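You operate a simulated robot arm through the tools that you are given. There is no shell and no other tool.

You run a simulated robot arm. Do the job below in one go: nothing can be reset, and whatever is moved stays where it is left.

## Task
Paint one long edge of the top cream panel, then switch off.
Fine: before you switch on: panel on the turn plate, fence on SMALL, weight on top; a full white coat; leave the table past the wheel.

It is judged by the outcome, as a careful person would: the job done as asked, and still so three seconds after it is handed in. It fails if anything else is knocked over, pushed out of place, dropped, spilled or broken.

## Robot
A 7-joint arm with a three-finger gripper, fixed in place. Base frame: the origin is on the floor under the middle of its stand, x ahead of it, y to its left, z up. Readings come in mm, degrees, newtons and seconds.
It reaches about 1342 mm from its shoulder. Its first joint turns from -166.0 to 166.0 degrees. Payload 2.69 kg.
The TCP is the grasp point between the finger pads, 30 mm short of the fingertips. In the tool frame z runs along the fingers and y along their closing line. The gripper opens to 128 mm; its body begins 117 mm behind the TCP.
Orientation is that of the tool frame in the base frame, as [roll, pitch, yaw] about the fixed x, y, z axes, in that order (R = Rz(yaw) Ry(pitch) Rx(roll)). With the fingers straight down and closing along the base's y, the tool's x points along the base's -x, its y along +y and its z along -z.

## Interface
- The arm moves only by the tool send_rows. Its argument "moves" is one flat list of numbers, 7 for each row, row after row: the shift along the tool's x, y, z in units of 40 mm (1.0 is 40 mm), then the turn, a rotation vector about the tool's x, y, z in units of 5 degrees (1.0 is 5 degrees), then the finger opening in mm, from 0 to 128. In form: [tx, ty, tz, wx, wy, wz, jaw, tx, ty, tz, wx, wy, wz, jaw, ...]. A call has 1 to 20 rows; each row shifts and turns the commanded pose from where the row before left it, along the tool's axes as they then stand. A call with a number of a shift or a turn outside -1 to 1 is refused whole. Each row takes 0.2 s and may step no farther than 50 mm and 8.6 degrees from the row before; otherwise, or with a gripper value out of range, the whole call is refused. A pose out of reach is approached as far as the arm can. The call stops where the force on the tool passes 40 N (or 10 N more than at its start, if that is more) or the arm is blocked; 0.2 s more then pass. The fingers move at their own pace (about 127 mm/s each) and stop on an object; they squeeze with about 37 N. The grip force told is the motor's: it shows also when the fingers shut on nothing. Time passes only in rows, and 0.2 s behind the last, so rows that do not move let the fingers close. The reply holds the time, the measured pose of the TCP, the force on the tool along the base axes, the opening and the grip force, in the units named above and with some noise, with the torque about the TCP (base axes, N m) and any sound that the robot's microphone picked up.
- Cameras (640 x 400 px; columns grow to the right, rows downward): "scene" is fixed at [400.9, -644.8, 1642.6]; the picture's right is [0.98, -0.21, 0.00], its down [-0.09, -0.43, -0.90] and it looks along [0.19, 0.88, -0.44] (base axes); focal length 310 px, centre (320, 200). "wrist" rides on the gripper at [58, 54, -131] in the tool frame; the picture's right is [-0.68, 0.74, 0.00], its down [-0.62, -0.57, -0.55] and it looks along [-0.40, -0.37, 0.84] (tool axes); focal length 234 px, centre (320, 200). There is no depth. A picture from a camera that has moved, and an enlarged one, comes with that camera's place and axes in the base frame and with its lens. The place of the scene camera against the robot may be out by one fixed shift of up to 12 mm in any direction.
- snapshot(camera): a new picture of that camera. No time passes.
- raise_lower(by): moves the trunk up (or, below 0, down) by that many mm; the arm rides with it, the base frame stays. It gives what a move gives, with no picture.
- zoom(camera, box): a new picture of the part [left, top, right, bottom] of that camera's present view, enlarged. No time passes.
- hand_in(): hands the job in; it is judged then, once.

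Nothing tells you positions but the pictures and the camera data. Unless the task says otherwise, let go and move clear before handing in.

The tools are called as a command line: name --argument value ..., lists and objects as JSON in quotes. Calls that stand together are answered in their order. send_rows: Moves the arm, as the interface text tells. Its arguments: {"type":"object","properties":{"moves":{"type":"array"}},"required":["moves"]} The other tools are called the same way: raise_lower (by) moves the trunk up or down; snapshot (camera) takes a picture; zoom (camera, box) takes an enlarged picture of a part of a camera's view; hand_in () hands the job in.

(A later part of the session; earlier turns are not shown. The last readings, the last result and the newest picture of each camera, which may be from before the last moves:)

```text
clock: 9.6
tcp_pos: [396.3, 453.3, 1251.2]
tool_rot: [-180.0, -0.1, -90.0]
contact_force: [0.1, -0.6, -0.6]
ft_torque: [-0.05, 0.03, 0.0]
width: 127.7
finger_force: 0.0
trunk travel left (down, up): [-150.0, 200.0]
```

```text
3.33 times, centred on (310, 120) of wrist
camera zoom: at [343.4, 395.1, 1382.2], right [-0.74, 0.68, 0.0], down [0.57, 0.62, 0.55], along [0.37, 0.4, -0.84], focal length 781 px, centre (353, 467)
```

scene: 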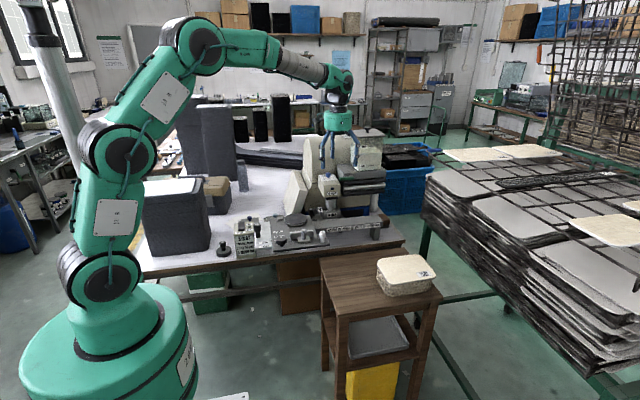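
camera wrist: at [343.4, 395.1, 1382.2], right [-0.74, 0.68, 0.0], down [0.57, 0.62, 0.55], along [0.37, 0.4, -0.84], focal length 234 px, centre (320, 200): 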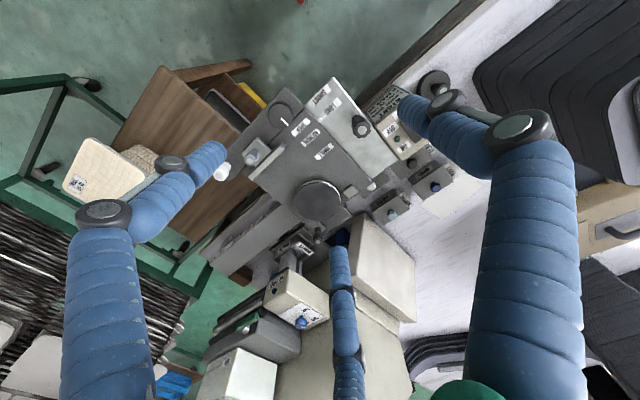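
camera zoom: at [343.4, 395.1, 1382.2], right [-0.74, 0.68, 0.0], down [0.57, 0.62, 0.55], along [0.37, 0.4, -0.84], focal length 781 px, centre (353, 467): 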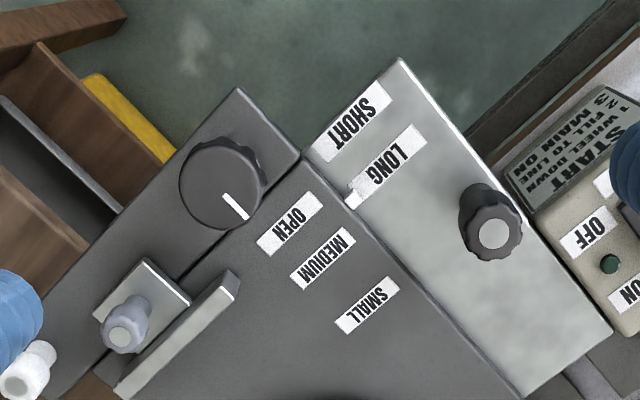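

zoom --camera "wrist" --box '[360, 60, 480, 140]'

zoom --camera "wrist" --box '[260, 80, 310, 140]'

zoom --camera "wrist" --box '[360, 130, 480, 230]'

zoom --camera "wrist" --box '[230, 170, 370, 270]'

```text
5.00 times, centred on (420, 100) of wrist
camera zoom: at [343.4, 395.1, 1382.2], right [-0.74, 0.68, 0.0], down [0.57, 0.62, 0.55], along [0.37, 0.4, -0.84], focal length 1171 px, centre (-180, 700)
```

zoom: 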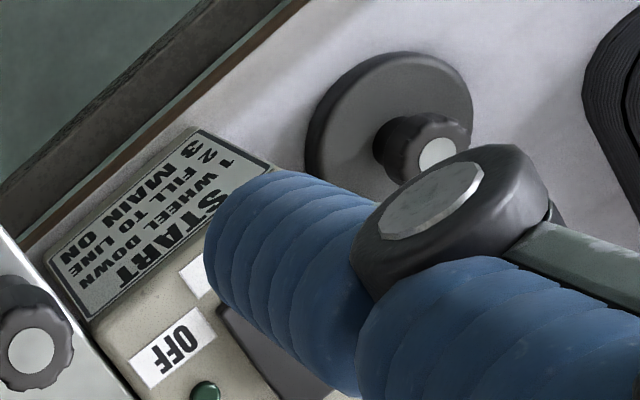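

```text
6.67 times, centred on (285, 110) of wrist
camera zoom: at [343.4, 395.1, 1382.2], right [-0.74, 0.68, 0.0], down [0.57, 0.62, 0.55], along [0.37, 0.4, -0.84], focal length 1561 px, centre (553, 800)
```

zoom: 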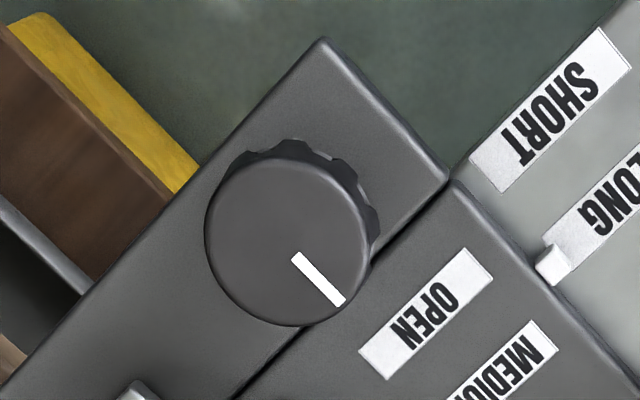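

```text
4.00 times, centred on (420, 180) of wrist
camera zoom: at [343.4, 395.1, 1382.2], right [-0.74, 0.68, 0.0], down [0.57, 0.62, 0.55], along [0.37, 0.4, -0.84], focal length 937 px, centre (-80, 280)
```

zoom: 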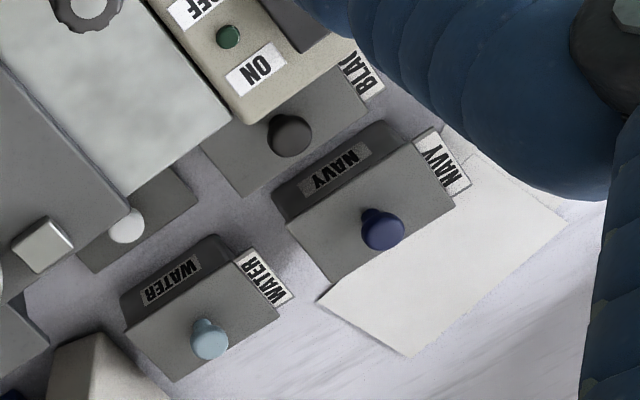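

```text
4.00 times, centred on (300, 220) of wrist
camera zoom: at [343.4, 395.1, 1382.2], right [-0.74, 0.68, 0.0], down [0.57, 0.62, 0.55], along [0.37, 0.4, -0.84], focal length 937 px, centre (400, 120)
```

zoom: 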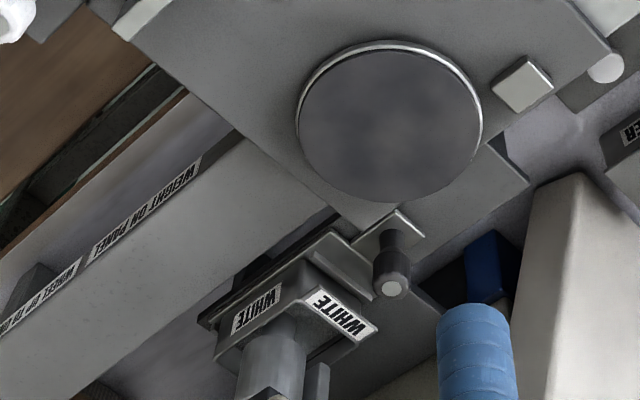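

Everything on the machine is mapped roughly: knobs near z≈970, plate near (551, 612, 920), bench top near z≈785. Now I'll turn back to yaw 180 and go to the front of the panel stack, tilting the fingers to point forward and 30° down.

send_rows --moves '[0, 0, 0, 0, 0, 1, 128, 0, 0, 0, 0, 0, 1, 128, 0, 0, 0, 0, 0, 1, 128, 0, 0, 0, 0, 0, 1, 128, 0, 0, 0, 0, 0, 1, 128, 0, 0, 0, 0, 0, 1, 128, 0, 0, 0, 0, 0, 1, 128, 0, 0, 0, 0, 0, 1, 128, 0, 0, 0, 0, 0, 1, 128, 0, 0, 0, 0, 0, 1, 128, 0, 0, 0, 0, 0, 1, 128, 0, 0, 0, 0, 0, 1, 128, 0, 0, 0, 0, 0, 1, 128, 0, 0, 0, 0, 0, 1, 128, 0, 0, 0, 0, 0, 1, 128, 0, 0, 0, 0, 0, 1, 128, 0, 0, 0, 0, 0, 1, 128, 0, 0, 0, 0, 0, 1, 128]'

send_rows --moves '[-0.72, -0.7, 0.18, 0, 0, 0, 128, -0.72, -0.7, 0.18, 0, 0, 0, 128, -0.72, -0.7, 0.18, 0, 0, 0, 128, -0.72, -0.7, 0.18, 0, 0, 0, 128, -0.72, -0.7, 0.18, 0, 0, 0, 128, -0.72, -0.7, 0.18, 0, 0, 0, 128, -0.72, -0.7, 0.18, 0, 0, 0, 128, -0.72, -0.7, 0.18, 0, 0, 0, 128, -0.72, -0.7, 0.18, 0, 0, 0, 128, -0.72, -0.7, 0.18, 0, 0, 0, 128, -0.72, -0.7, 0.18, 0, 0, 0, 128, -0.72, -0.7, 0.18, 0, 0, 0, 128, -0.72, -0.7, 0.18, 0, 0, 0, 128, -0.72, -0.7, 0.18, 0, 0, 0, 128]'

snapshot --camera "scene"

```text
clock: 13.4
tcp_pos: [399.2, 449.6, 1250.1]
tool_rot: [-179.9, 0.0, 179.9]
contact_force: [-0.6, -0.3, 0.5]
ft_torque: [0.02, 0.01, -0.01]
width: 127.9
finger_force: 0.0
trunk travel left (down, up): [-150.0, 200.0]
```

```text
clock: 16.4
tcp_pos: [798.1, 55.3, 1149.9]
tool_rot: [180.0, 0.0, 179.9]
contact_force: [0.2, -0.4, 0.2]
ft_torque: [0.0, -0.08, -0.04]
width: 127.9
finger_force: 0.1
trunk travel left (down, up): [-150.0, 200.0]
```

```text
taken
```

scene: 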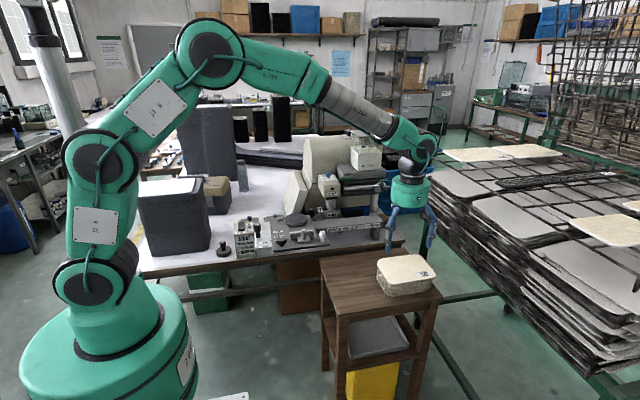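

send_rows --moves '[0, 0, 0, -1, 0, 0, 60, 0, 0, 0, -1, 0, 0, 60, 0, 0, 0, -1, 0, 0, 60, 0, 0, 0, -1, 0, 0, 60, 0, 0, 0, -1, 0, 0, 60, 0, 0, 0, -1, 0, 0, 60, 0, 0, 0, -1, 0, 0, 60, 0, 0, 0, -1, 0, 0, 60, 0, 0, 0, -1, 0, 0, 60, 0, 0, 0, -1, 0, 0, 60, 0, 0, 0, -1, 0, 0, 60, 0, 0, 0, -1, 0, 0, 60]'

snapshot --camera "wrist"

snapshot --camera "scene"

```text
clock: 19.0
tcp_pos: [802.7, 57.2, 1150.5]
tool_rot: [119.9, 0.1, 180.0]
contact_force: [-0.1, 0.4, -0.6]
ft_torque: [-0.02, -0.01, 0.01]
width: 59.9
finger_force: 0.1
trunk travel left (down, up): [-150.0, 200.0]
```

```text
taken
camera wrist: at [744.1, -28.0, 1261.7], right [0.68, 0.37, 0.64], down [0.62, -0.76, -0.22], along [0.41, 0.54, -0.74], focal length 234 px, centre (320, 200)
```

wrist: 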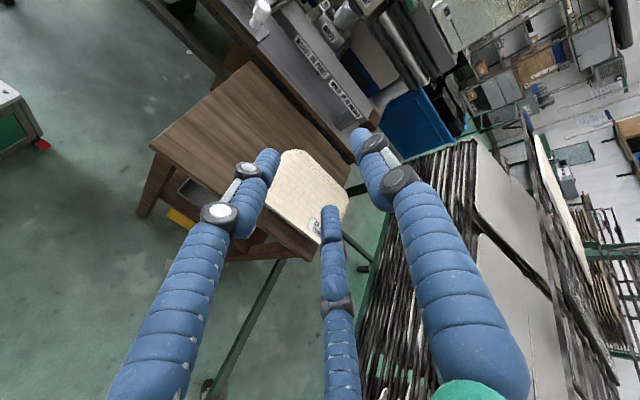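

```text
taken
```

scene: 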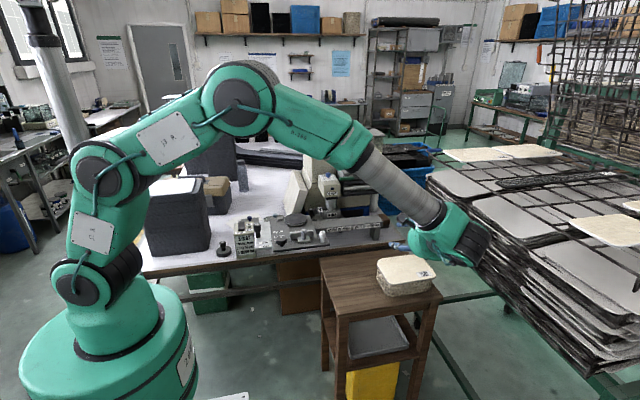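

send_rows --moves '[-0.38, -0.816, 0.488, 0, 0, 0, 60, -0.38, -0.816, 0.488, 0, 0, 0, 60, -0.38, -0.816, 0.488, 0, 0, 0, 60, -0.38, -0.816, 0.488, 0, 0, 0, 60, -0.38, -0.816, 0.488, 0, 0, 0, 60]'

snapshot --camera "wrist"

zoom --camera "scene" --box '[340, 200, 480, 300]'

```text
clock: 20.2
tcp_pos: [880.2, 59.5, 962.9]
tool_rot: [119.9, 0.0, 179.9]
contact_force: [0.1, 0.1, -0.5]
ft_torque: [-0.04, -0.02, 0.02]
width: 59.8
finger_force: 0.1
trunk travel left (down, up): [-150.0, 200.0]
```

```text
taken
camera wrist: at [822.5, -26.8, 1074.6], right [0.68, 0.37, 0.64], down [0.62, -0.76, -0.22], along [0.4, 0.54, -0.74], focal length 234 px, centre (320, 200)
```

wrist: 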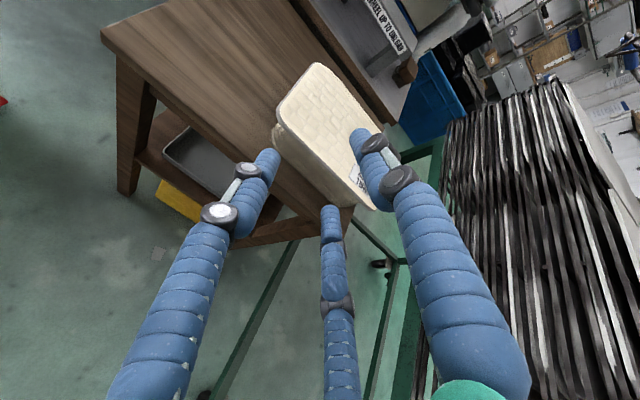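

```text
4.00 times, centred on (410, 250) of scene
camera zoom: at [400.9, -644.8, 1642.6], right [0.98, -0.21, 0.0], down [-0.09, -0.43, -0.9], along [0.19, 0.88, -0.44], focal length 1240 px, centre (-40, 0)
```

zoom: 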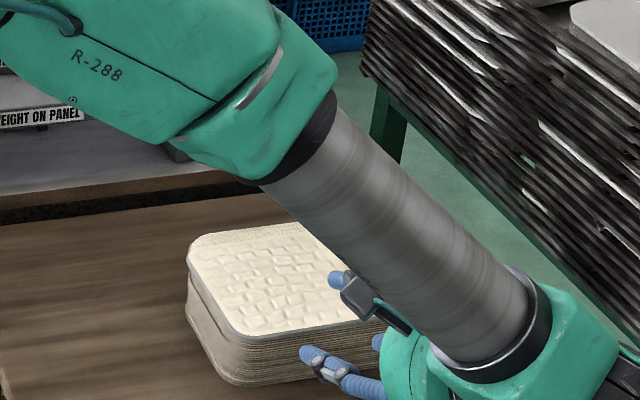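

zoom --camera "wrist" --box '[255, 50, 385, 225]'

zoom --camera "wrist" --box '[265, 90, 325, 130]'

zoom --camera "wrist" --box '[270, 110, 350, 210]'

```text
2.29 times, centred on (320, 138) of wrist
camera zoom: at [822.5, -26.8, 1074.6], right [0.68, 0.37, 0.64], down [0.62, -0.76, -0.22], along [0.4, 0.54, -0.74], focal length 535 px, centre (320, 343)
```

zoom: 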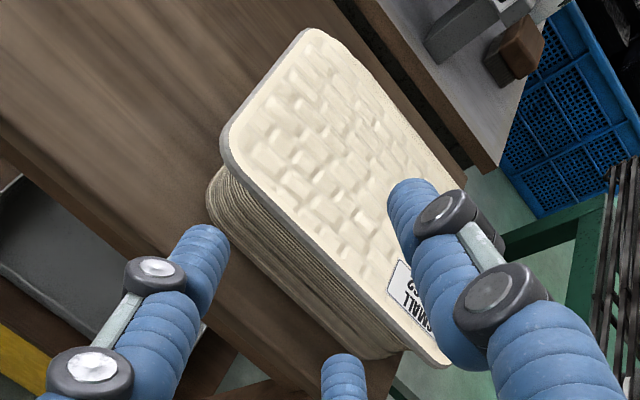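

```text
10.00 times, centred on (295, 110) of wrist
camera zoom: at [822.5, -26.8, 1074.6], right [0.68, 0.37, 0.64], down [0.62, -0.76, -0.22], along [0.4, 0.54, -0.74], focal length 2342 px, centre (570, 1100)
```

zoom: 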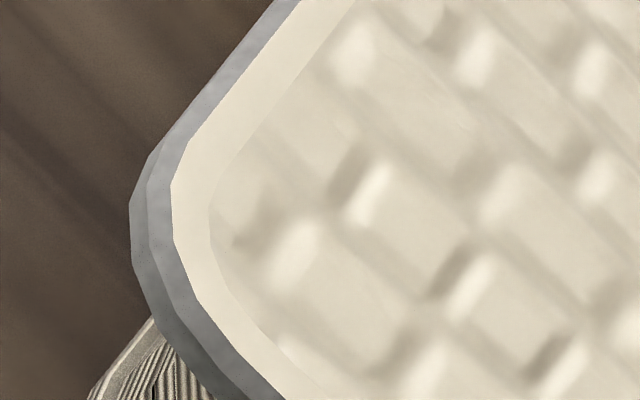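

```text
4.00 times, centred on (310, 160) of wrist
camera zoom: at [822.5, -26.8, 1074.6], right [0.68, 0.37, 0.64], down [0.62, -0.76, -0.22], along [0.4, 0.54, -0.74], focal length 937 px, centre (360, 360)
```

zoom: 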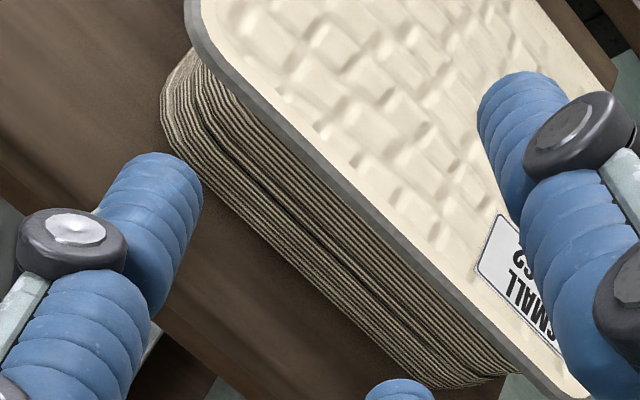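

The panels are thin (about 4 mm), with the top one's front edge near y≈170, z≈870. I'll advance part way along the finger direction and re-check.

send_rows --moves '[0, -0.222, 0.79, 0, 0, 0, 60, 0, -0.222, 0.79, 0, 0, 0, 60, 0, -0.222, 0.79, 0, 0, 0, 60]'

snapshot --camera "wrist"

zoom --camera "wrist" --box '[240, 80, 400, 240]'

zoom --camera "scene" --box '[370, 245, 450, 300]'

```text
clock: 21.0
tcp_pos: [879.5, 129.1, 889.0]
tool_rot: [120.0, 0.0, 179.8]
contact_force: [-0.2, -0.3, 0.4]
ft_torque: [-0.01, 0.01, -0.01]
width: 60.0
finger_force: 0.0
trunk travel left (down, up): [-150.0, 200.0]
```

```text
taken
camera wrist: at [820.6, 42.8, 1001.2], right [0.68, 0.37, 0.64], down [0.61, -0.76, -0.22], along [0.4, 0.54, -0.74], focal length 234 px, centre (320, 200)
```

wrist: 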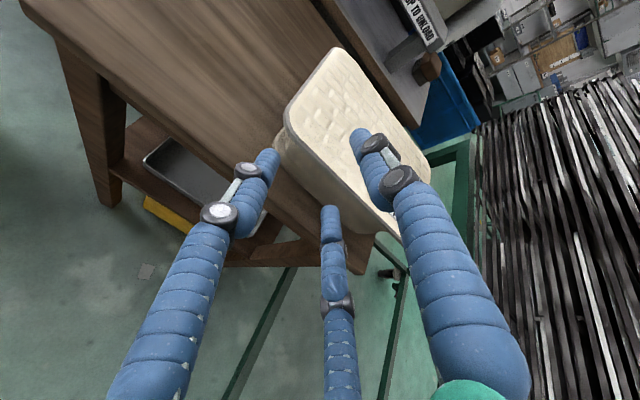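

```text
2.50 times, centred on (320, 160) of wrist
camera zoom: at [820.6, 42.8, 1001.2], right [0.68, 0.37, 0.64], down [0.61, -0.76, -0.22], along [0.4, 0.54, -0.74], focal length 585 px, centre (320, 300)
```

zoom: 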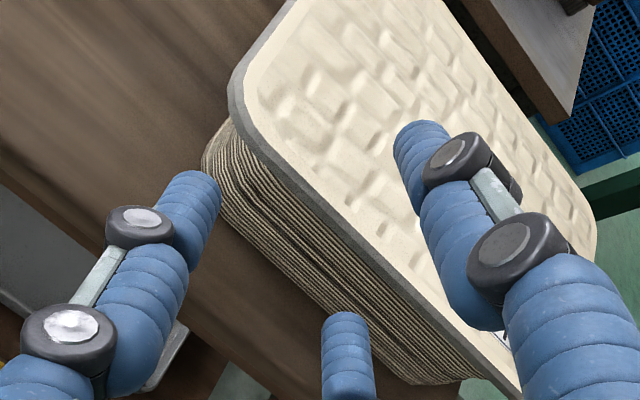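

```text
7.27 times, centred on (410, 272) of scene
camera zoom: at [400.9, -644.8, 1642.6], right [0.98, -0.21, 0.0], down [-0.09, -0.43, -0.9], along [0.19, 0.88, -0.44], focal length 2254 px, centre (-334, -327)
```

zoom: 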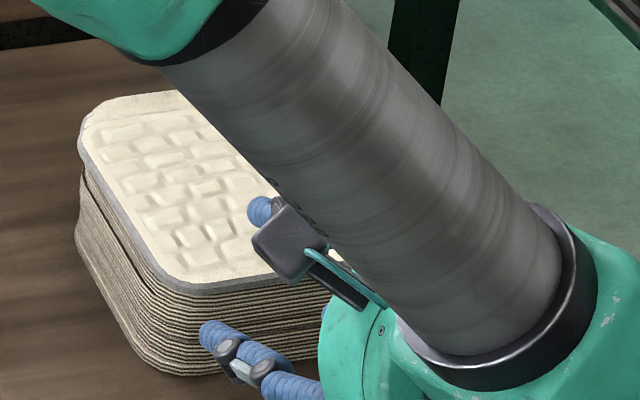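

The lower fingers sit below the overhang and the upper finger above the panel. I'll advance 35 mm and partly close.

send_rows --moves '[0, 0, 0.3, 0, 0, 0, 60, 0, 0, 0.3, 0, 0, 0, 60, 0, 0, 0.275, 0, 0, 0, 60, 0, 0, 0, 0, 0, 0, 42, 0, 0, 0, 0, 0, 0, 42]'

zoom --camera "wrist" --box '[240, 80, 400, 240]'

zoom --camera "scene" --box '[370, 245, 450, 300]'

```text
clock: 22.2
tcp_pos: [880.2, 158.9, 871.3]
tool_rot: [120.0, -0.1, 179.9]
contact_force: [-0.9, -0.4, -0.5]
ft_torque: [0.02, 0.02, 0.01]
width: 41.9
finger_force: 0.0
trunk travel left (down, up): [-150.0, 200.0]
```

```text
2.50 times, centred on (320, 160) of wrist
camera zoom: at [821.2, 73.4, 984.2], right [0.68, 0.37, 0.64], down [0.61, -0.76, -0.22], along [0.4, 0.54, -0.74], focal length 585 px, centre (320, 300)
```

zoom: 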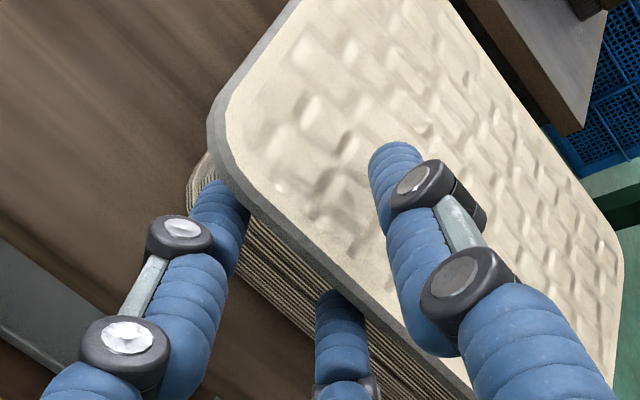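

```text
7.27 times, centred on (410, 272) of scene
camera zoom: at [400.9, -644.8, 1642.6], right [0.98, -0.21, 0.0], down [-0.09, -0.43, -0.9], along [0.19, 0.88, -0.44], focal length 2254 px, centre (-334, -327)
```

zoom: 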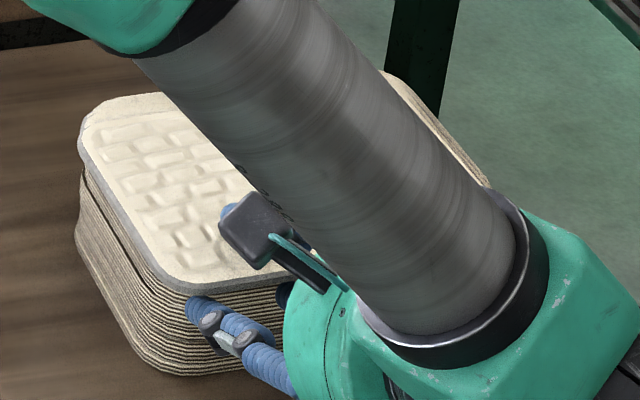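

send_rows --moves '[0, 0, 0, 0, 0, 0, 36, 0, 0, 0, 0, 0, 0, 34, 0, 0, 0, 0, 0, 0, 32]'

zoom --camera "wrist" --box '[240, 80, 400, 240]'

```text
clock: 23.0
tcp_pos: [878.5, 159.2, 871.9]
tool_rot: [120.0, 0.0, 180.0]
contact_force: [-0.9, 0.2, -0.1]
ft_torque: [-0.02, 0.01, 0.05]
width: 32.5
finger_force: 0.5
trunk travel left (down, up): [-150.0, 200.0]
```

```text
2.50 times, centred on (320, 160) of wrist
camera zoom: at [821.1, 73.4, 984.1], right [0.68, 0.37, 0.64], down [0.61, -0.76, -0.22], along [0.4, 0.54, -0.74], focal length 585 px, centre (320, 300)
```

zoom: 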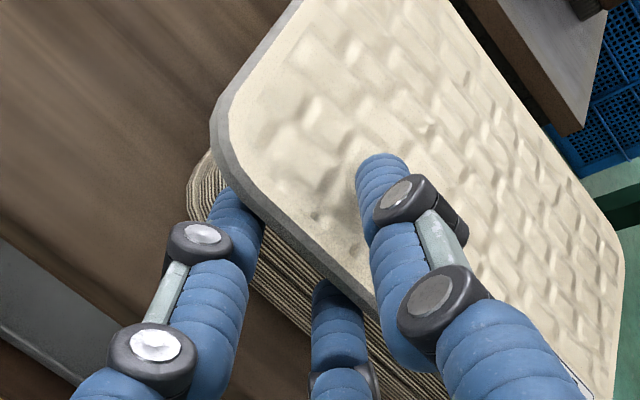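

The lower fingers just touch the overhanging edge. I'll continue to close until the grip builds up.

send_rows --moves '[0, -0.05, 0, 0, 0, 0, 29, 0, 0, 0, 0, 0, 0, 26, 0, 0, 0, 0, 0, 0, 23]'

zoom --camera "wrist" --box '[240, 80, 400, 240]'

```text
clock: 23.8
tcp_pos: [879.2, 158.2, 872.2]
tool_rot: [120.0, 0.1, 179.9]
contact_force: [1.6, 3.7, 12.9]
ft_torque: [1.34, -0.59, -0.07]
width: 29.9
finger_force: 37.2
trunk travel left (down, up): [-150.0, 200.0]
```

```text
2.50 times, centred on (320, 160) of wrist
camera zoom: at [820.5, 72.9, 983.9], right [0.68, 0.37, 0.64], down [0.62, -0.76, -0.21], along [0.41, 0.54, -0.74], focal length 585 px, centre (320, 300)
```

zoom: 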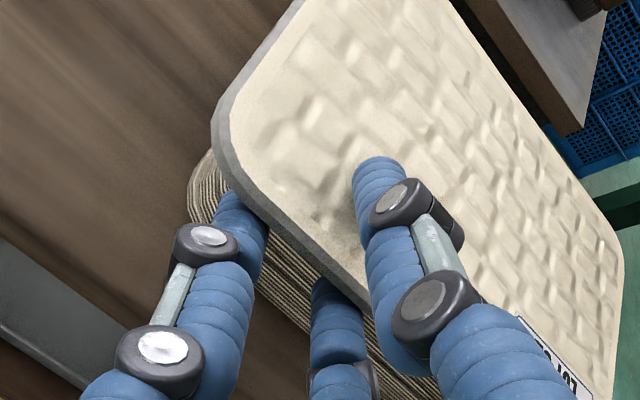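

Gripped (37 N at 30 mm opening). I'll lift slowly and watch whether only the top panel comes.

send_rows --moves '[0, 0.1083, -0.0625, 0, 0, 0, 23, 0, 0.1083, -0.0625, 0, 0, 0, 23, 0, 0.1083, -0.0625, 0, 0, 0, 23, 0, 0.1083, -0.0625, 0, 0, 0, 23]'

zoom --camera "wrist" --box '[240, 80, 400, 240]'

zoom --camera "scene" --box '[370, 245, 450, 300]'

```text
clock: 24.8
tcp_pos: [877.0, 159.3, 890.8]
tool_rot: [120.0, 0.0, 180.0]
contact_force: [-2.0, 0.6, 6.0]
ft_torque: [1.04, -0.4, 0.25]
width: 24.9
finger_force: 37.0
trunk travel left (down, up): [-150.0, 200.0]
```

```text
2.50 times, centred on (320, 160) of wrist
camera zoom: at [819.0, 73.2, 1002.1], right [0.68, 0.37, 0.64], down [0.62, -0.76, -0.22], along [0.4, 0.54, -0.74], focal length 585 px, centre (320, 300)
```

zoom: 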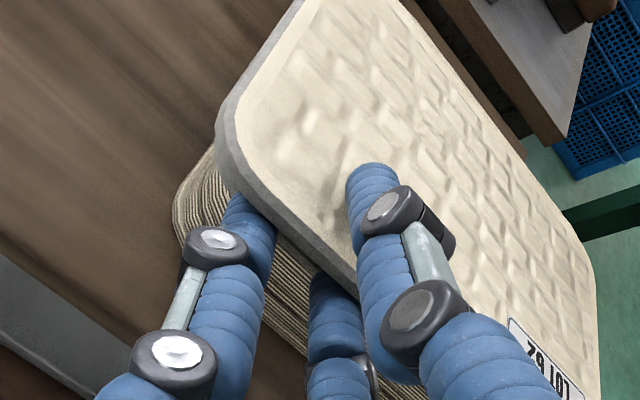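

```text
7.27 times, centred on (410, 272) of scene
camera zoom: at [400.9, -644.8, 1642.6], right [0.98, -0.21, 0.0], down [-0.09, -0.43, -0.9], along [0.19, 0.88, -0.44], focal length 2254 px, centre (-334, -327)
```

zoom: 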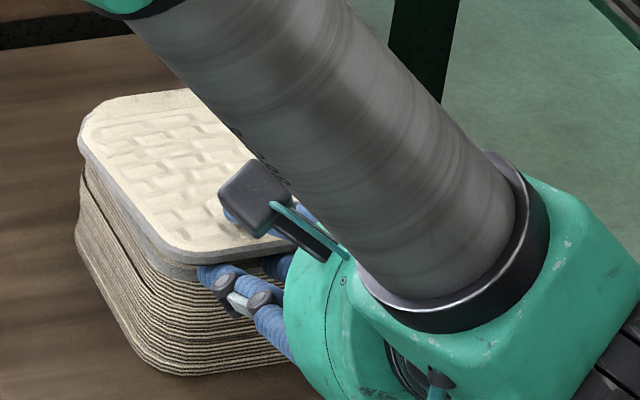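

zoom --camera "wrist" --box '[290, 105, 340, 175]'

zoom --camera "scene" --box '[376, 256, 412, 286]'

```text
5.71 times, centred on (315, 140) of wrist
camera zoom: at [819.0, 73.2, 1002.1], right [0.68, 0.37, 0.64], down [0.62, -0.76, -0.22], along [0.4, 0.54, -0.74], focal length 1338 px, centre (349, 543)
```

zoom: 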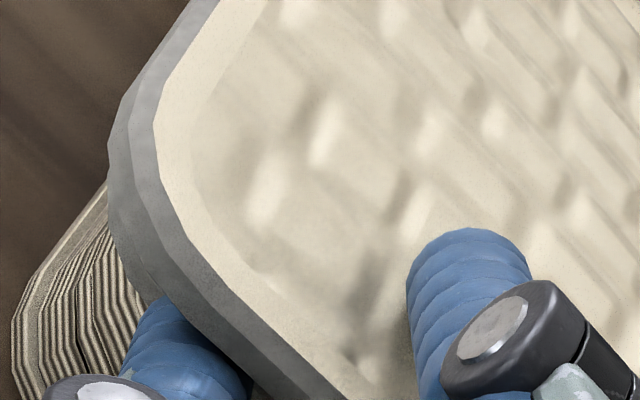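

```text
13.33 times, centred on (394, 271) of scene
camera zoom: at [400.9, -644.8, 1642.6], right [0.98, -0.21, 0.0], down [-0.09, -0.43, -0.9], along [0.19, 0.88, -0.44], focal length 4133 px, centre (-667, -747)
```

zoom: 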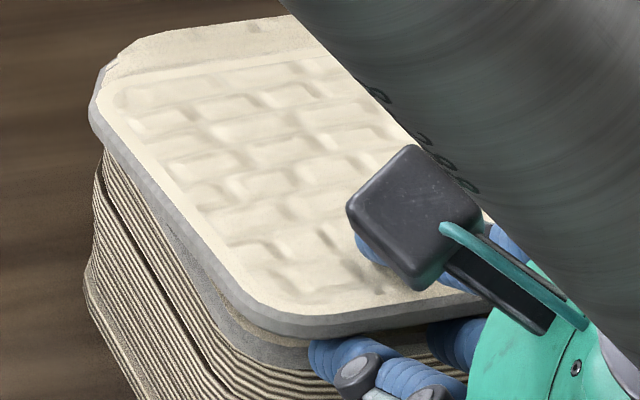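

Only the top panel is rising; the second one stays. I'll keep lifting while levelling the gripper.

send_rows --moves '[0, 0.2165, -0.125, 0, 0, 0, 20, 0, 0.2165, -0.125, -0.5, 0, 0, 20, 0, 0.2218, -0.1154, -0.5, 0, 0, 20, 0, 0.2266, -0.1057, -0.5, 0, 0, 20, 0, 0.231, -0.0957, -0.5, 0, 0, 20, 0, 0.2349, -0.0855, -0.5, 0, 0, 20, 0, 0.2384, -0.0752, -0.5, 0, 0, 20, 0, 0.2415, -0.0647, -0.5, 0, 0, 20, 0, 0.2441, -0.0541, -0.5, 0, 0, 20]'

snapshot --camera "wrist"

zoom --camera "scene" --box '[350, 220, 450, 300]'

```text
clock: 26.8
tcp_pos: [878.4, 160.7, 981.0]
tool_rot: [100.0, 0.0, 180.0]
contact_force: [-0.6, 0.3, 0.2]
ft_torque: [0.01, 0.0, 0.01]
width: 20.0
finger_force: 0.0
trunk travel left (down, up): [-150.0, 200.0]
```

```text
taken
camera wrist: at [819.4, 41.3, 1055.6], right [0.68, 0.13, 0.73], down [0.62, -0.64, -0.46], along [0.4, 0.76, -0.51], focal length 234 px, centre (320, 200)
```

wrist: 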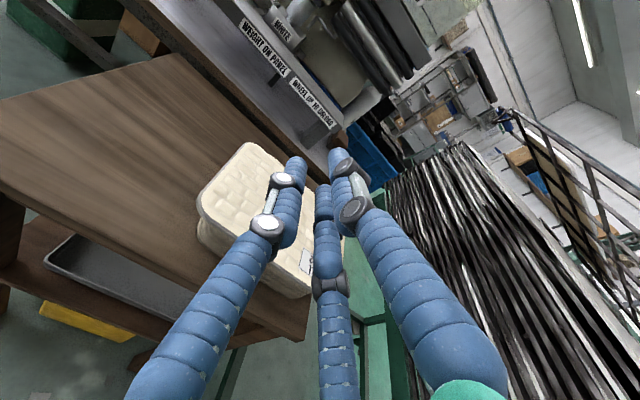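

```text
5.00 times, centred on (400, 260) of scene
camera zoom: at [400.9, -644.8, 1642.6], right [0.98, -0.21, 0.0], down [-0.09, -0.43, -0.9], along [0.19, 0.88, -0.44], focal length 1550 px, centre (-80, -100)
```

zoom: 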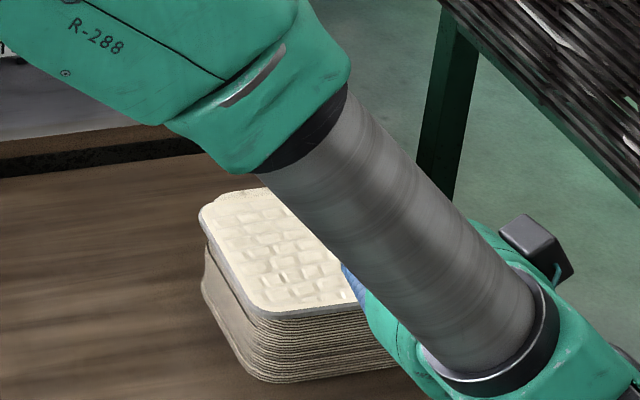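

The panel slipped out because I'd commanded 20 mm opening rather than fully closed, so the fingers stopped squeezing once it went flush. It seems to have settled back on the stack; checking.

zoom --camera "wrist" --box '[180, 120, 340, 320]'

zoom --camera "scene" --box '[370, 250, 430, 300]'

```text
2.00 times, centred on (260, 220) of wrist
camera zoom: at [819.4, 41.3, 1055.6], right [0.68, 0.13, 0.73], down [0.62, -0.64, -0.46], along [0.4, 0.76, -0.51], focal length 468 px, centre (440, 160)
```

zoom: 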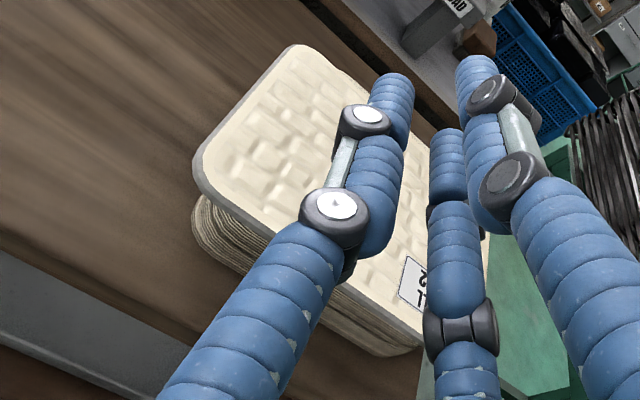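

```text
8.00 times, centred on (400, 275) of scene
camera zoom: at [400.9, -644.8, 1642.6], right [0.98, -0.21, 0.0], down [-0.09, -0.43, -0.9], along [0.19, 0.88, -0.44], focal length 2480 px, centre (-320, -400)
```

zoom: 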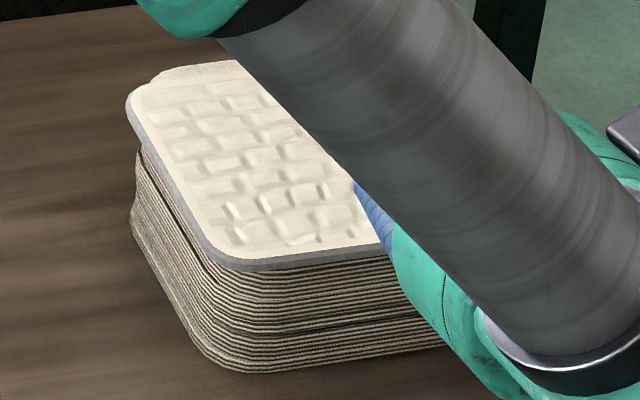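

send_rows --moves '[0, 0.5, -0.8, 0, 0, 0, 128, 0, 0.5, -0.8, 0, 0, 0, 128, 0, 0.5, -0.8, 0.5, 0, 0, 128, 0, 0.5, -0.5, 1, 0, 0, 128, 0, 0.5, -0.5, 1, 0, 0, 128, 0, 0.5, -0.5, 1, 0, 0, 128, 0, 0.5, -0.5, 1, 0, 0, 128]'

snapshot --camera "wrist"

zoom --camera "scene" --box '[360, 240, 450, 300]'

```text
clock: 28.4
tcp_pos: [875.0, 27.2, 1159.6]
tool_rot: [122.5, 0.0, 180.0]
contact_force: [-0.3, 0.3, -0.6]
ft_torque: [0.06, -0.01, 0.0]
width: 127.9
finger_force: 0.0
trunk travel left (down, up): [-150.0, 200.0]
```

```text
taken
camera wrist: at [817.2, -54.8, 1274.8], right [0.68, 0.4, 0.62], down [0.61, -0.77, -0.18], along [0.4, 0.5, -0.76], focal length 234 px, centre (320, 200)
```

wrist: 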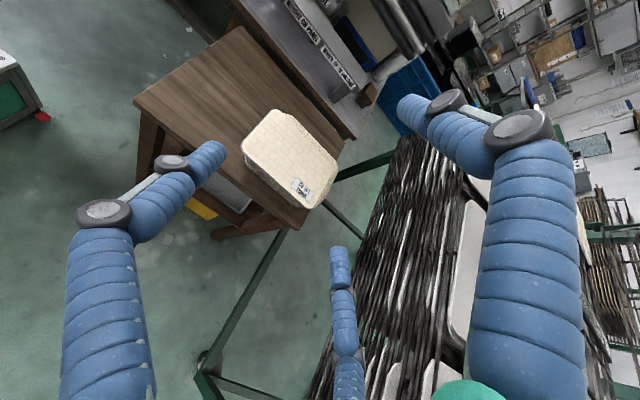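

```text
6.67 times, centred on (405, 270) of scene
camera zoom: at [400.9, -644.8, 1642.6], right [0.98, -0.21, 0.0], down [-0.09, -0.43, -0.9], along [0.19, 0.88, -0.44], focal length 2066 px, centre (-247, -267)
```

zoom: 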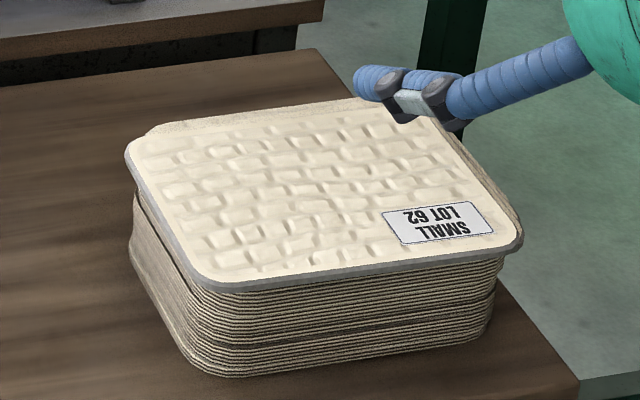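

zoom --camera "wrist" --box '[230, 95, 350, 215]'

zoom --camera "scene" --box '[375, 248, 435, 298]'

```text
3.33 times, centred on (290, 155) of wrist
camera zoom: at [817.2, -54.8, 1274.8], right [0.68, 0.4, 0.62], down [0.61, -0.77, -0.18], along [0.4, 0.5, -0.76], focal length 781 px, centre (420, 350)
```

zoom: 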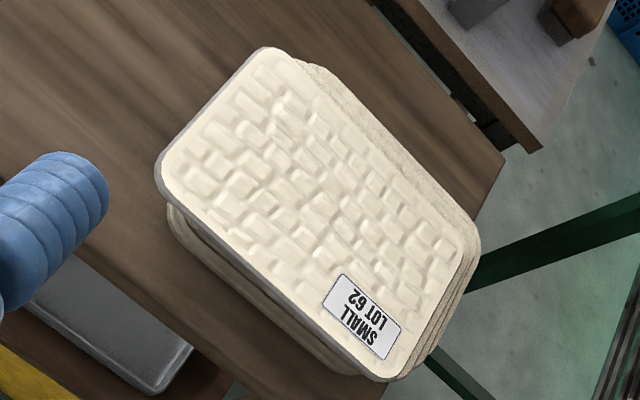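

```text
8.00 times, centred on (405, 273) of scene
camera zoom: at [400.9, -644.8, 1642.6], right [0.98, -0.21, 0.0], down [-0.09, -0.43, -0.9], along [0.19, 0.88, -0.44], focal length 2480 px, centre (-360, -384)
```

zoom: 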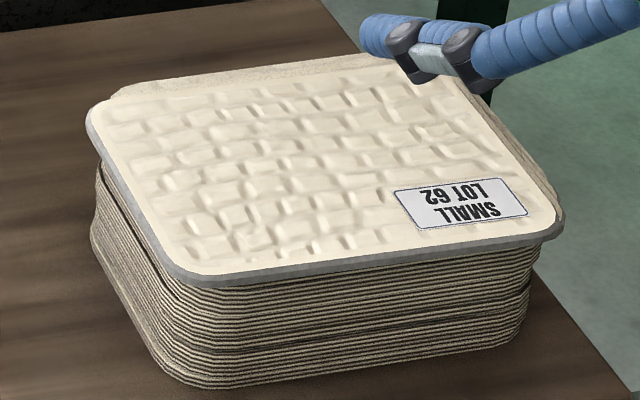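

I'll go back to a top view from behind to measure the fan steps again.

send_rows --moves '[0, 0, 0, 1, 0, 0, 128, 0, 0, 0, 1, 0, 0, 128, 0, 0, 0, 1, 0, 0, 128, 0, 0, 0, 1, 0, 0, 128, 0, 0, 0, 1, 0, 0, 128, 0, 0, 0, 1, 0, 0, 128, 0, 0, 0, 1, 0, 0, 128, 0, 0, 0, 1, 0, 0, 128, 0, 0, 0, 1, 0, 0, 128, 0, 0, 0, 1, 0, 0, 128, 0, 0, 0, 1, 0, 0, 128, 0, 0, 0, 0.5, 0, 0, 128]'

send_rows --moves '[0.4, 0.85, 0, 0, 0, 0, 128, 0.4, 0.85, 0, 0, 0, 0, 128, 0.4, 0.85, 0, 0, 0, 0, 128, 0.4, 0.85, 0, 0, 0, 0, 128, 0.4, 0.85, 0, 0, 0, 0, 128, 0.4, 0.85, 0, 0, 0, 0, 128, 0.4, 0.85, 0, 0, 0, 0, 128, 0.4, 0.85, 0, 0, 0, 0, 128, 0.4, 0.85, 0, 0, 0, 0, 128, 0.4, 0.85, 0, 0, 0, 0, 128]'

snapshot --camera "wrist"

```text
clock: 31.0
tcp_pos: [878.7, 26.9, 1156.1]
tool_rot: [-179.9, 0.0, 179.8]
contact_force: [-0.2, 0.3, 0.7]
ft_torque: [-0.02, 0.01, 0.01]
width: 127.9
finger_force: 0.0
trunk travel left (down, up): [-150.0, 200.0]
```

```text
clock: 33.2
tcp_pos: [718.9, 367.2, 1157.6]
tool_rot: [-180.0, 0.0, -179.9]
contact_force: [-0.2, 0.3, 0.3]
ft_torque: [-0.02, -0.02, -0.02]
width: 127.9
finger_force: 0.1
trunk travel left (down, up): [-150.0, 200.0]
```

```text
taken
camera wrist: at [661.4, 422.6, 1287.8], right [0.68, 0.74, 0.0], down [0.62, -0.57, 0.55], along [0.4, -0.37, -0.84], focal length 234 px, centre (320, 200)
```

wrist: 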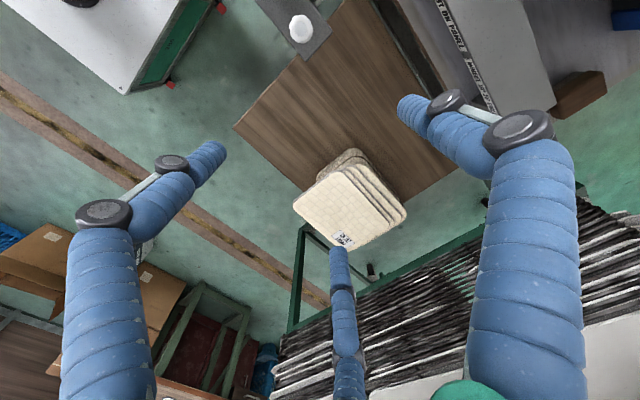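

zoom --camera "wrist" --box '[285, 140, 415, 260]'

zoom --camera "wrist" --box '[335, 145, 410, 225]'

zoom --camera "scene" --box '[370, 248, 440, 300]'

```text
3.33 times, centred on (350, 200) of wrist
camera zoom: at [661.4, 422.6, 1287.8], right [0.68, 0.74, 0.0], down [0.62, -0.57, 0.55], along [0.4, -0.37, -0.84], focal length 781 px, centre (220, 200)
```

zoom: 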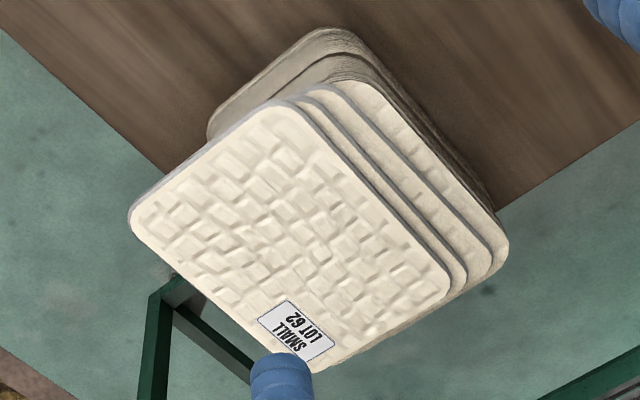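

```text
5.00 times, centred on (372, 185) of wrist
camera zoom: at [661.4, 422.6, 1287.8], right [0.68, 0.74, 0.0], down [0.62, -0.57, 0.55], along [0.4, -0.37, -0.84], focal length 1171 px, centre (58, 275)
```

zoom: 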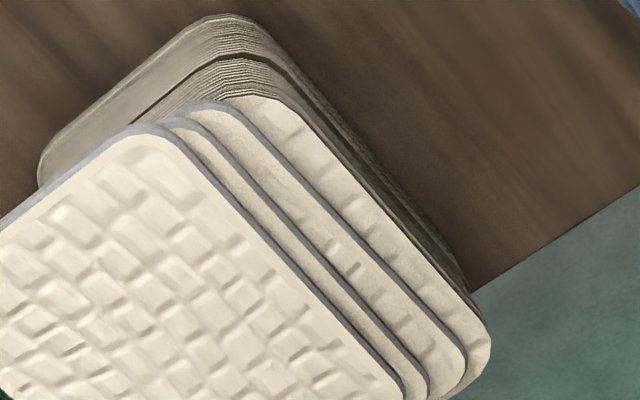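

```text
7.69 times, centred on (405, 274) of scene
camera zoom: at [400.9, -644.8, 1642.6], right [0.98, -0.21, 0.0], down [-0.09, -0.43, -0.9], along [0.19, 0.88, -0.44], focal length 2384 px, centre (-334, -369)
```

zoom: 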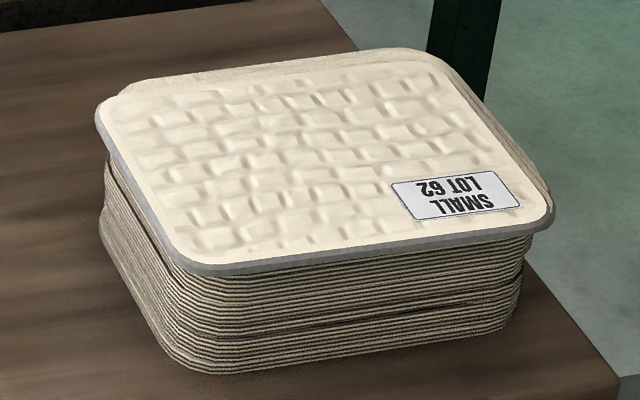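

zoom --camera "wrist" --box '[350, 160, 390, 200]'

```text
10.00 times, centred on (370, 180) of wrist
camera zoom: at [661.4, 422.6, 1287.8], right [0.68, 0.74, 0.0], down [0.62, -0.57, 0.55], along [0.4, -0.37, -0.84], focal length 2342 px, centre (-180, 400)
```

zoom: 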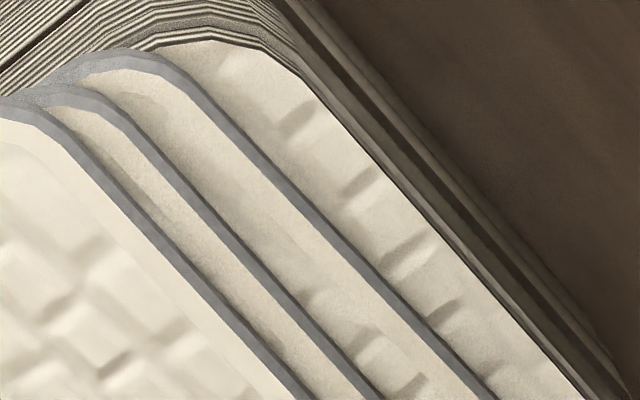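

The fan steps are now about 10 / 15 / 14 mm, so the top panel still overhangs and only it moved a little. I'll repeat the grasp, this time with the fingers commanded fully closed.

send_rows --moves '[-0.4, -0.85, 0, 0, 0, 0, 60, -0.4, -0.85, 0, 0, 0, 0, 60, -0.4, -0.85, 0, 0, 0, 0, 60, -0.4, -0.85, 0, 0, 0, 0, 60, -0.4, -0.85, 0, 0, 0, 0, 60, -0.4, -0.85, 0, 0, 0, 0, 60, -0.4, -0.85, 0, 0, 0, 0, 60, -0.4, -0.85, 0, 0, 0, 0, 60, -0.4, -0.85, 0, 0, 0, 0, 60, -0.4, -0.85, 0, 0, 0, 0, 60]'

send_rows --moves '[0, 0, 0, -1, 0, 0, 60, 0, 0, 0, -1, 0, 0, 60, 0, 0, 0, -1, 0, 0, 60, 0, 0, 0, -1, 0, 0, 60, 0, 0, 0, -1, 0, 0, 60, 0, 0, 0, -1, 0, 0, 60, 0, 0, 0, -1, 0, 0, 60, 0, 0, 0, -1, 0, 0, 60, 0, 0, 0, -1, 0, 0, 60, 0, 0, 0, -1, 0, 0, 60, 0, 0, 0, -1, 0, 0, 60, 0, 0, 0, -1, 0, 0, 60]'

send_rows --moves '[-0.005, -0.738, 0.639, 0, 0, 0, 60, -0.005, -0.738, 0.639, 0, 0, 0, 60, -0.005, -0.738, 0.639, 0, 0, 0, 60, -0.005, -0.738, 0.639, 0, 0, 0, 60, -0.005, -0.738, 0.639, 0, 0, 0, 60, -0.005, -0.738, 0.639, 0, 0, 0, 60]'

zoom --camera "wrist" --box '[240, 60, 400, 240]'

```text
clock: 35.4
tcp_pos: [875.3, 24.8, 1157.2]
tool_rot: [-180.0, 0.1, 180.0]
contact_force: [-1.3, -0.4, 0.8]
ft_torque: [0.0, 0.01, 0.01]
width: 59.7
finger_force: 0.1
trunk travel left (down, up): [-150.0, 200.0]
```

```text
clock: 38.0
tcp_pos: [877.6, 26.8, 1157.3]
tool_rot: [119.9, -0.1, -180.0]
contact_force: [-0.8, 0.2, -0.5]
ft_torque: [0.0, -0.05, 0.0]
width: 60.0
finger_force: 0.1
trunk travel left (down, up): [-150.0, 200.0]
```

```text
clock: 39.4
tcp_pos: [878.0, 68.8, 927.5]
tool_rot: [120.0, -0.1, -180.0]
contact_force: [-0.2, 0.0, 0.3]
ft_torque: [-0.06, 0.0, 0.02]
width: 60.0
finger_force: 0.0
trunk travel left (down, up): [-150.0, 200.0]
```

```text
2.22 times, centred on (320, 150) of wrist
camera zoom: at [818.2, -16.4, 1040.6], right [0.68, 0.37, 0.64], down [0.62, -0.76, -0.21], along [0.4, 0.54, -0.74], focal length 520 px, centre (320, 311)
```

zoom: 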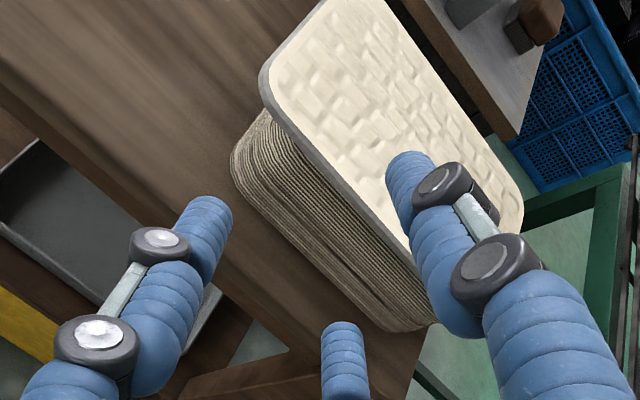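

send_rows --moves '[0, 0, 0.9, 0, 0, 0, 60, 0, 0, 0.9, 0, 0, 0, 60, 0, 0, 0.5, 0, 0, 0, 60, 0, 0, 0.5, 0, 0, 0, 60, 0, 0, 0, 0, 0, 0, 40]'

zoom --camera "wrist" --box '[240, 80, 400, 240]'

zoom --camera "scene" --box '[370, 245, 450, 300]'

```text
clock: 40.6
tcp_pos: [878.0, 169.0, 872.5]
tool_rot: [120.0, 0.1, -179.9]
contact_force: [0.4, 0.3, -0.1]
ft_torque: [-0.07, 0.01, -0.02]
width: 40.4
finger_force: 0.4
trunk travel left (down, up): [-150.0, 200.0]
```

```text
2.50 times, centred on (320, 160) of wrist
camera zoom: at [819.4, 83.4, 984.2], right [0.68, 0.37, 0.64], down [0.62, -0.76, -0.22], along [0.4, 0.54, -0.74], focal length 585 px, centre (320, 300)
```

zoom: 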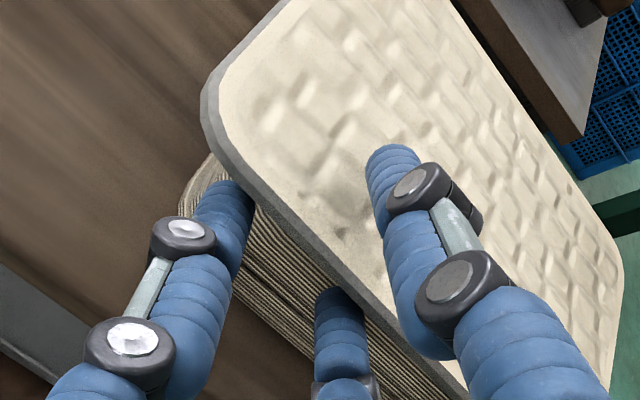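

```text
7.27 times, centred on (410, 272) of scene
camera zoom: at [400.9, -644.8, 1642.6], right [0.98, -0.21, 0.0], down [-0.09, -0.43, -0.9], along [0.19, 0.88, -0.44], focal length 2254 px, centre (-334, -327)
```

zoom: 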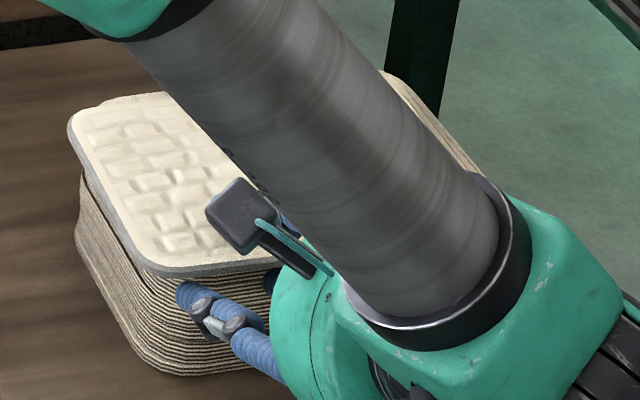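

send_rows --moves '[0, -0.03, 0, 0, 0, 0, 34, 0, -0.03, 0, 0, 0, 0, 31, 0, 0, 0, 0, 0, 0, 27, 0, 0, 0, 0, 0, 0, 20, 0, 0, 0, 0, 0, 0, 0, 0, 0, 0, 0, 0, 0, 0]'

zoom --camera "wrist" --box '[240, 80, 400, 240]'

```text
clock: 42.0
tcp_pos: [880.5, 167.6, 871.4]
tool_rot: [120.1, 0.1, 179.9]
contact_force: [2.2, -0.4, 16.5]
ft_torque: [0.86, 0.47, -0.25]
width: 30.4
finger_force: 36.8
trunk travel left (down, up): [-150.0, 200.0]
```

```text
2.50 times, centred on (320, 160) of wrist
camera zoom: at [820.7, 81.8, 983.5], right [0.68, 0.37, 0.64], down [0.62, -0.76, -0.21], along [0.41, 0.54, -0.74], focal length 585 px, centre (320, 300)
```

zoom: 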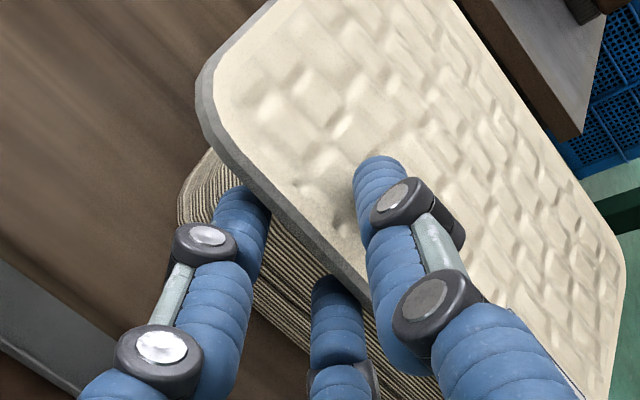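

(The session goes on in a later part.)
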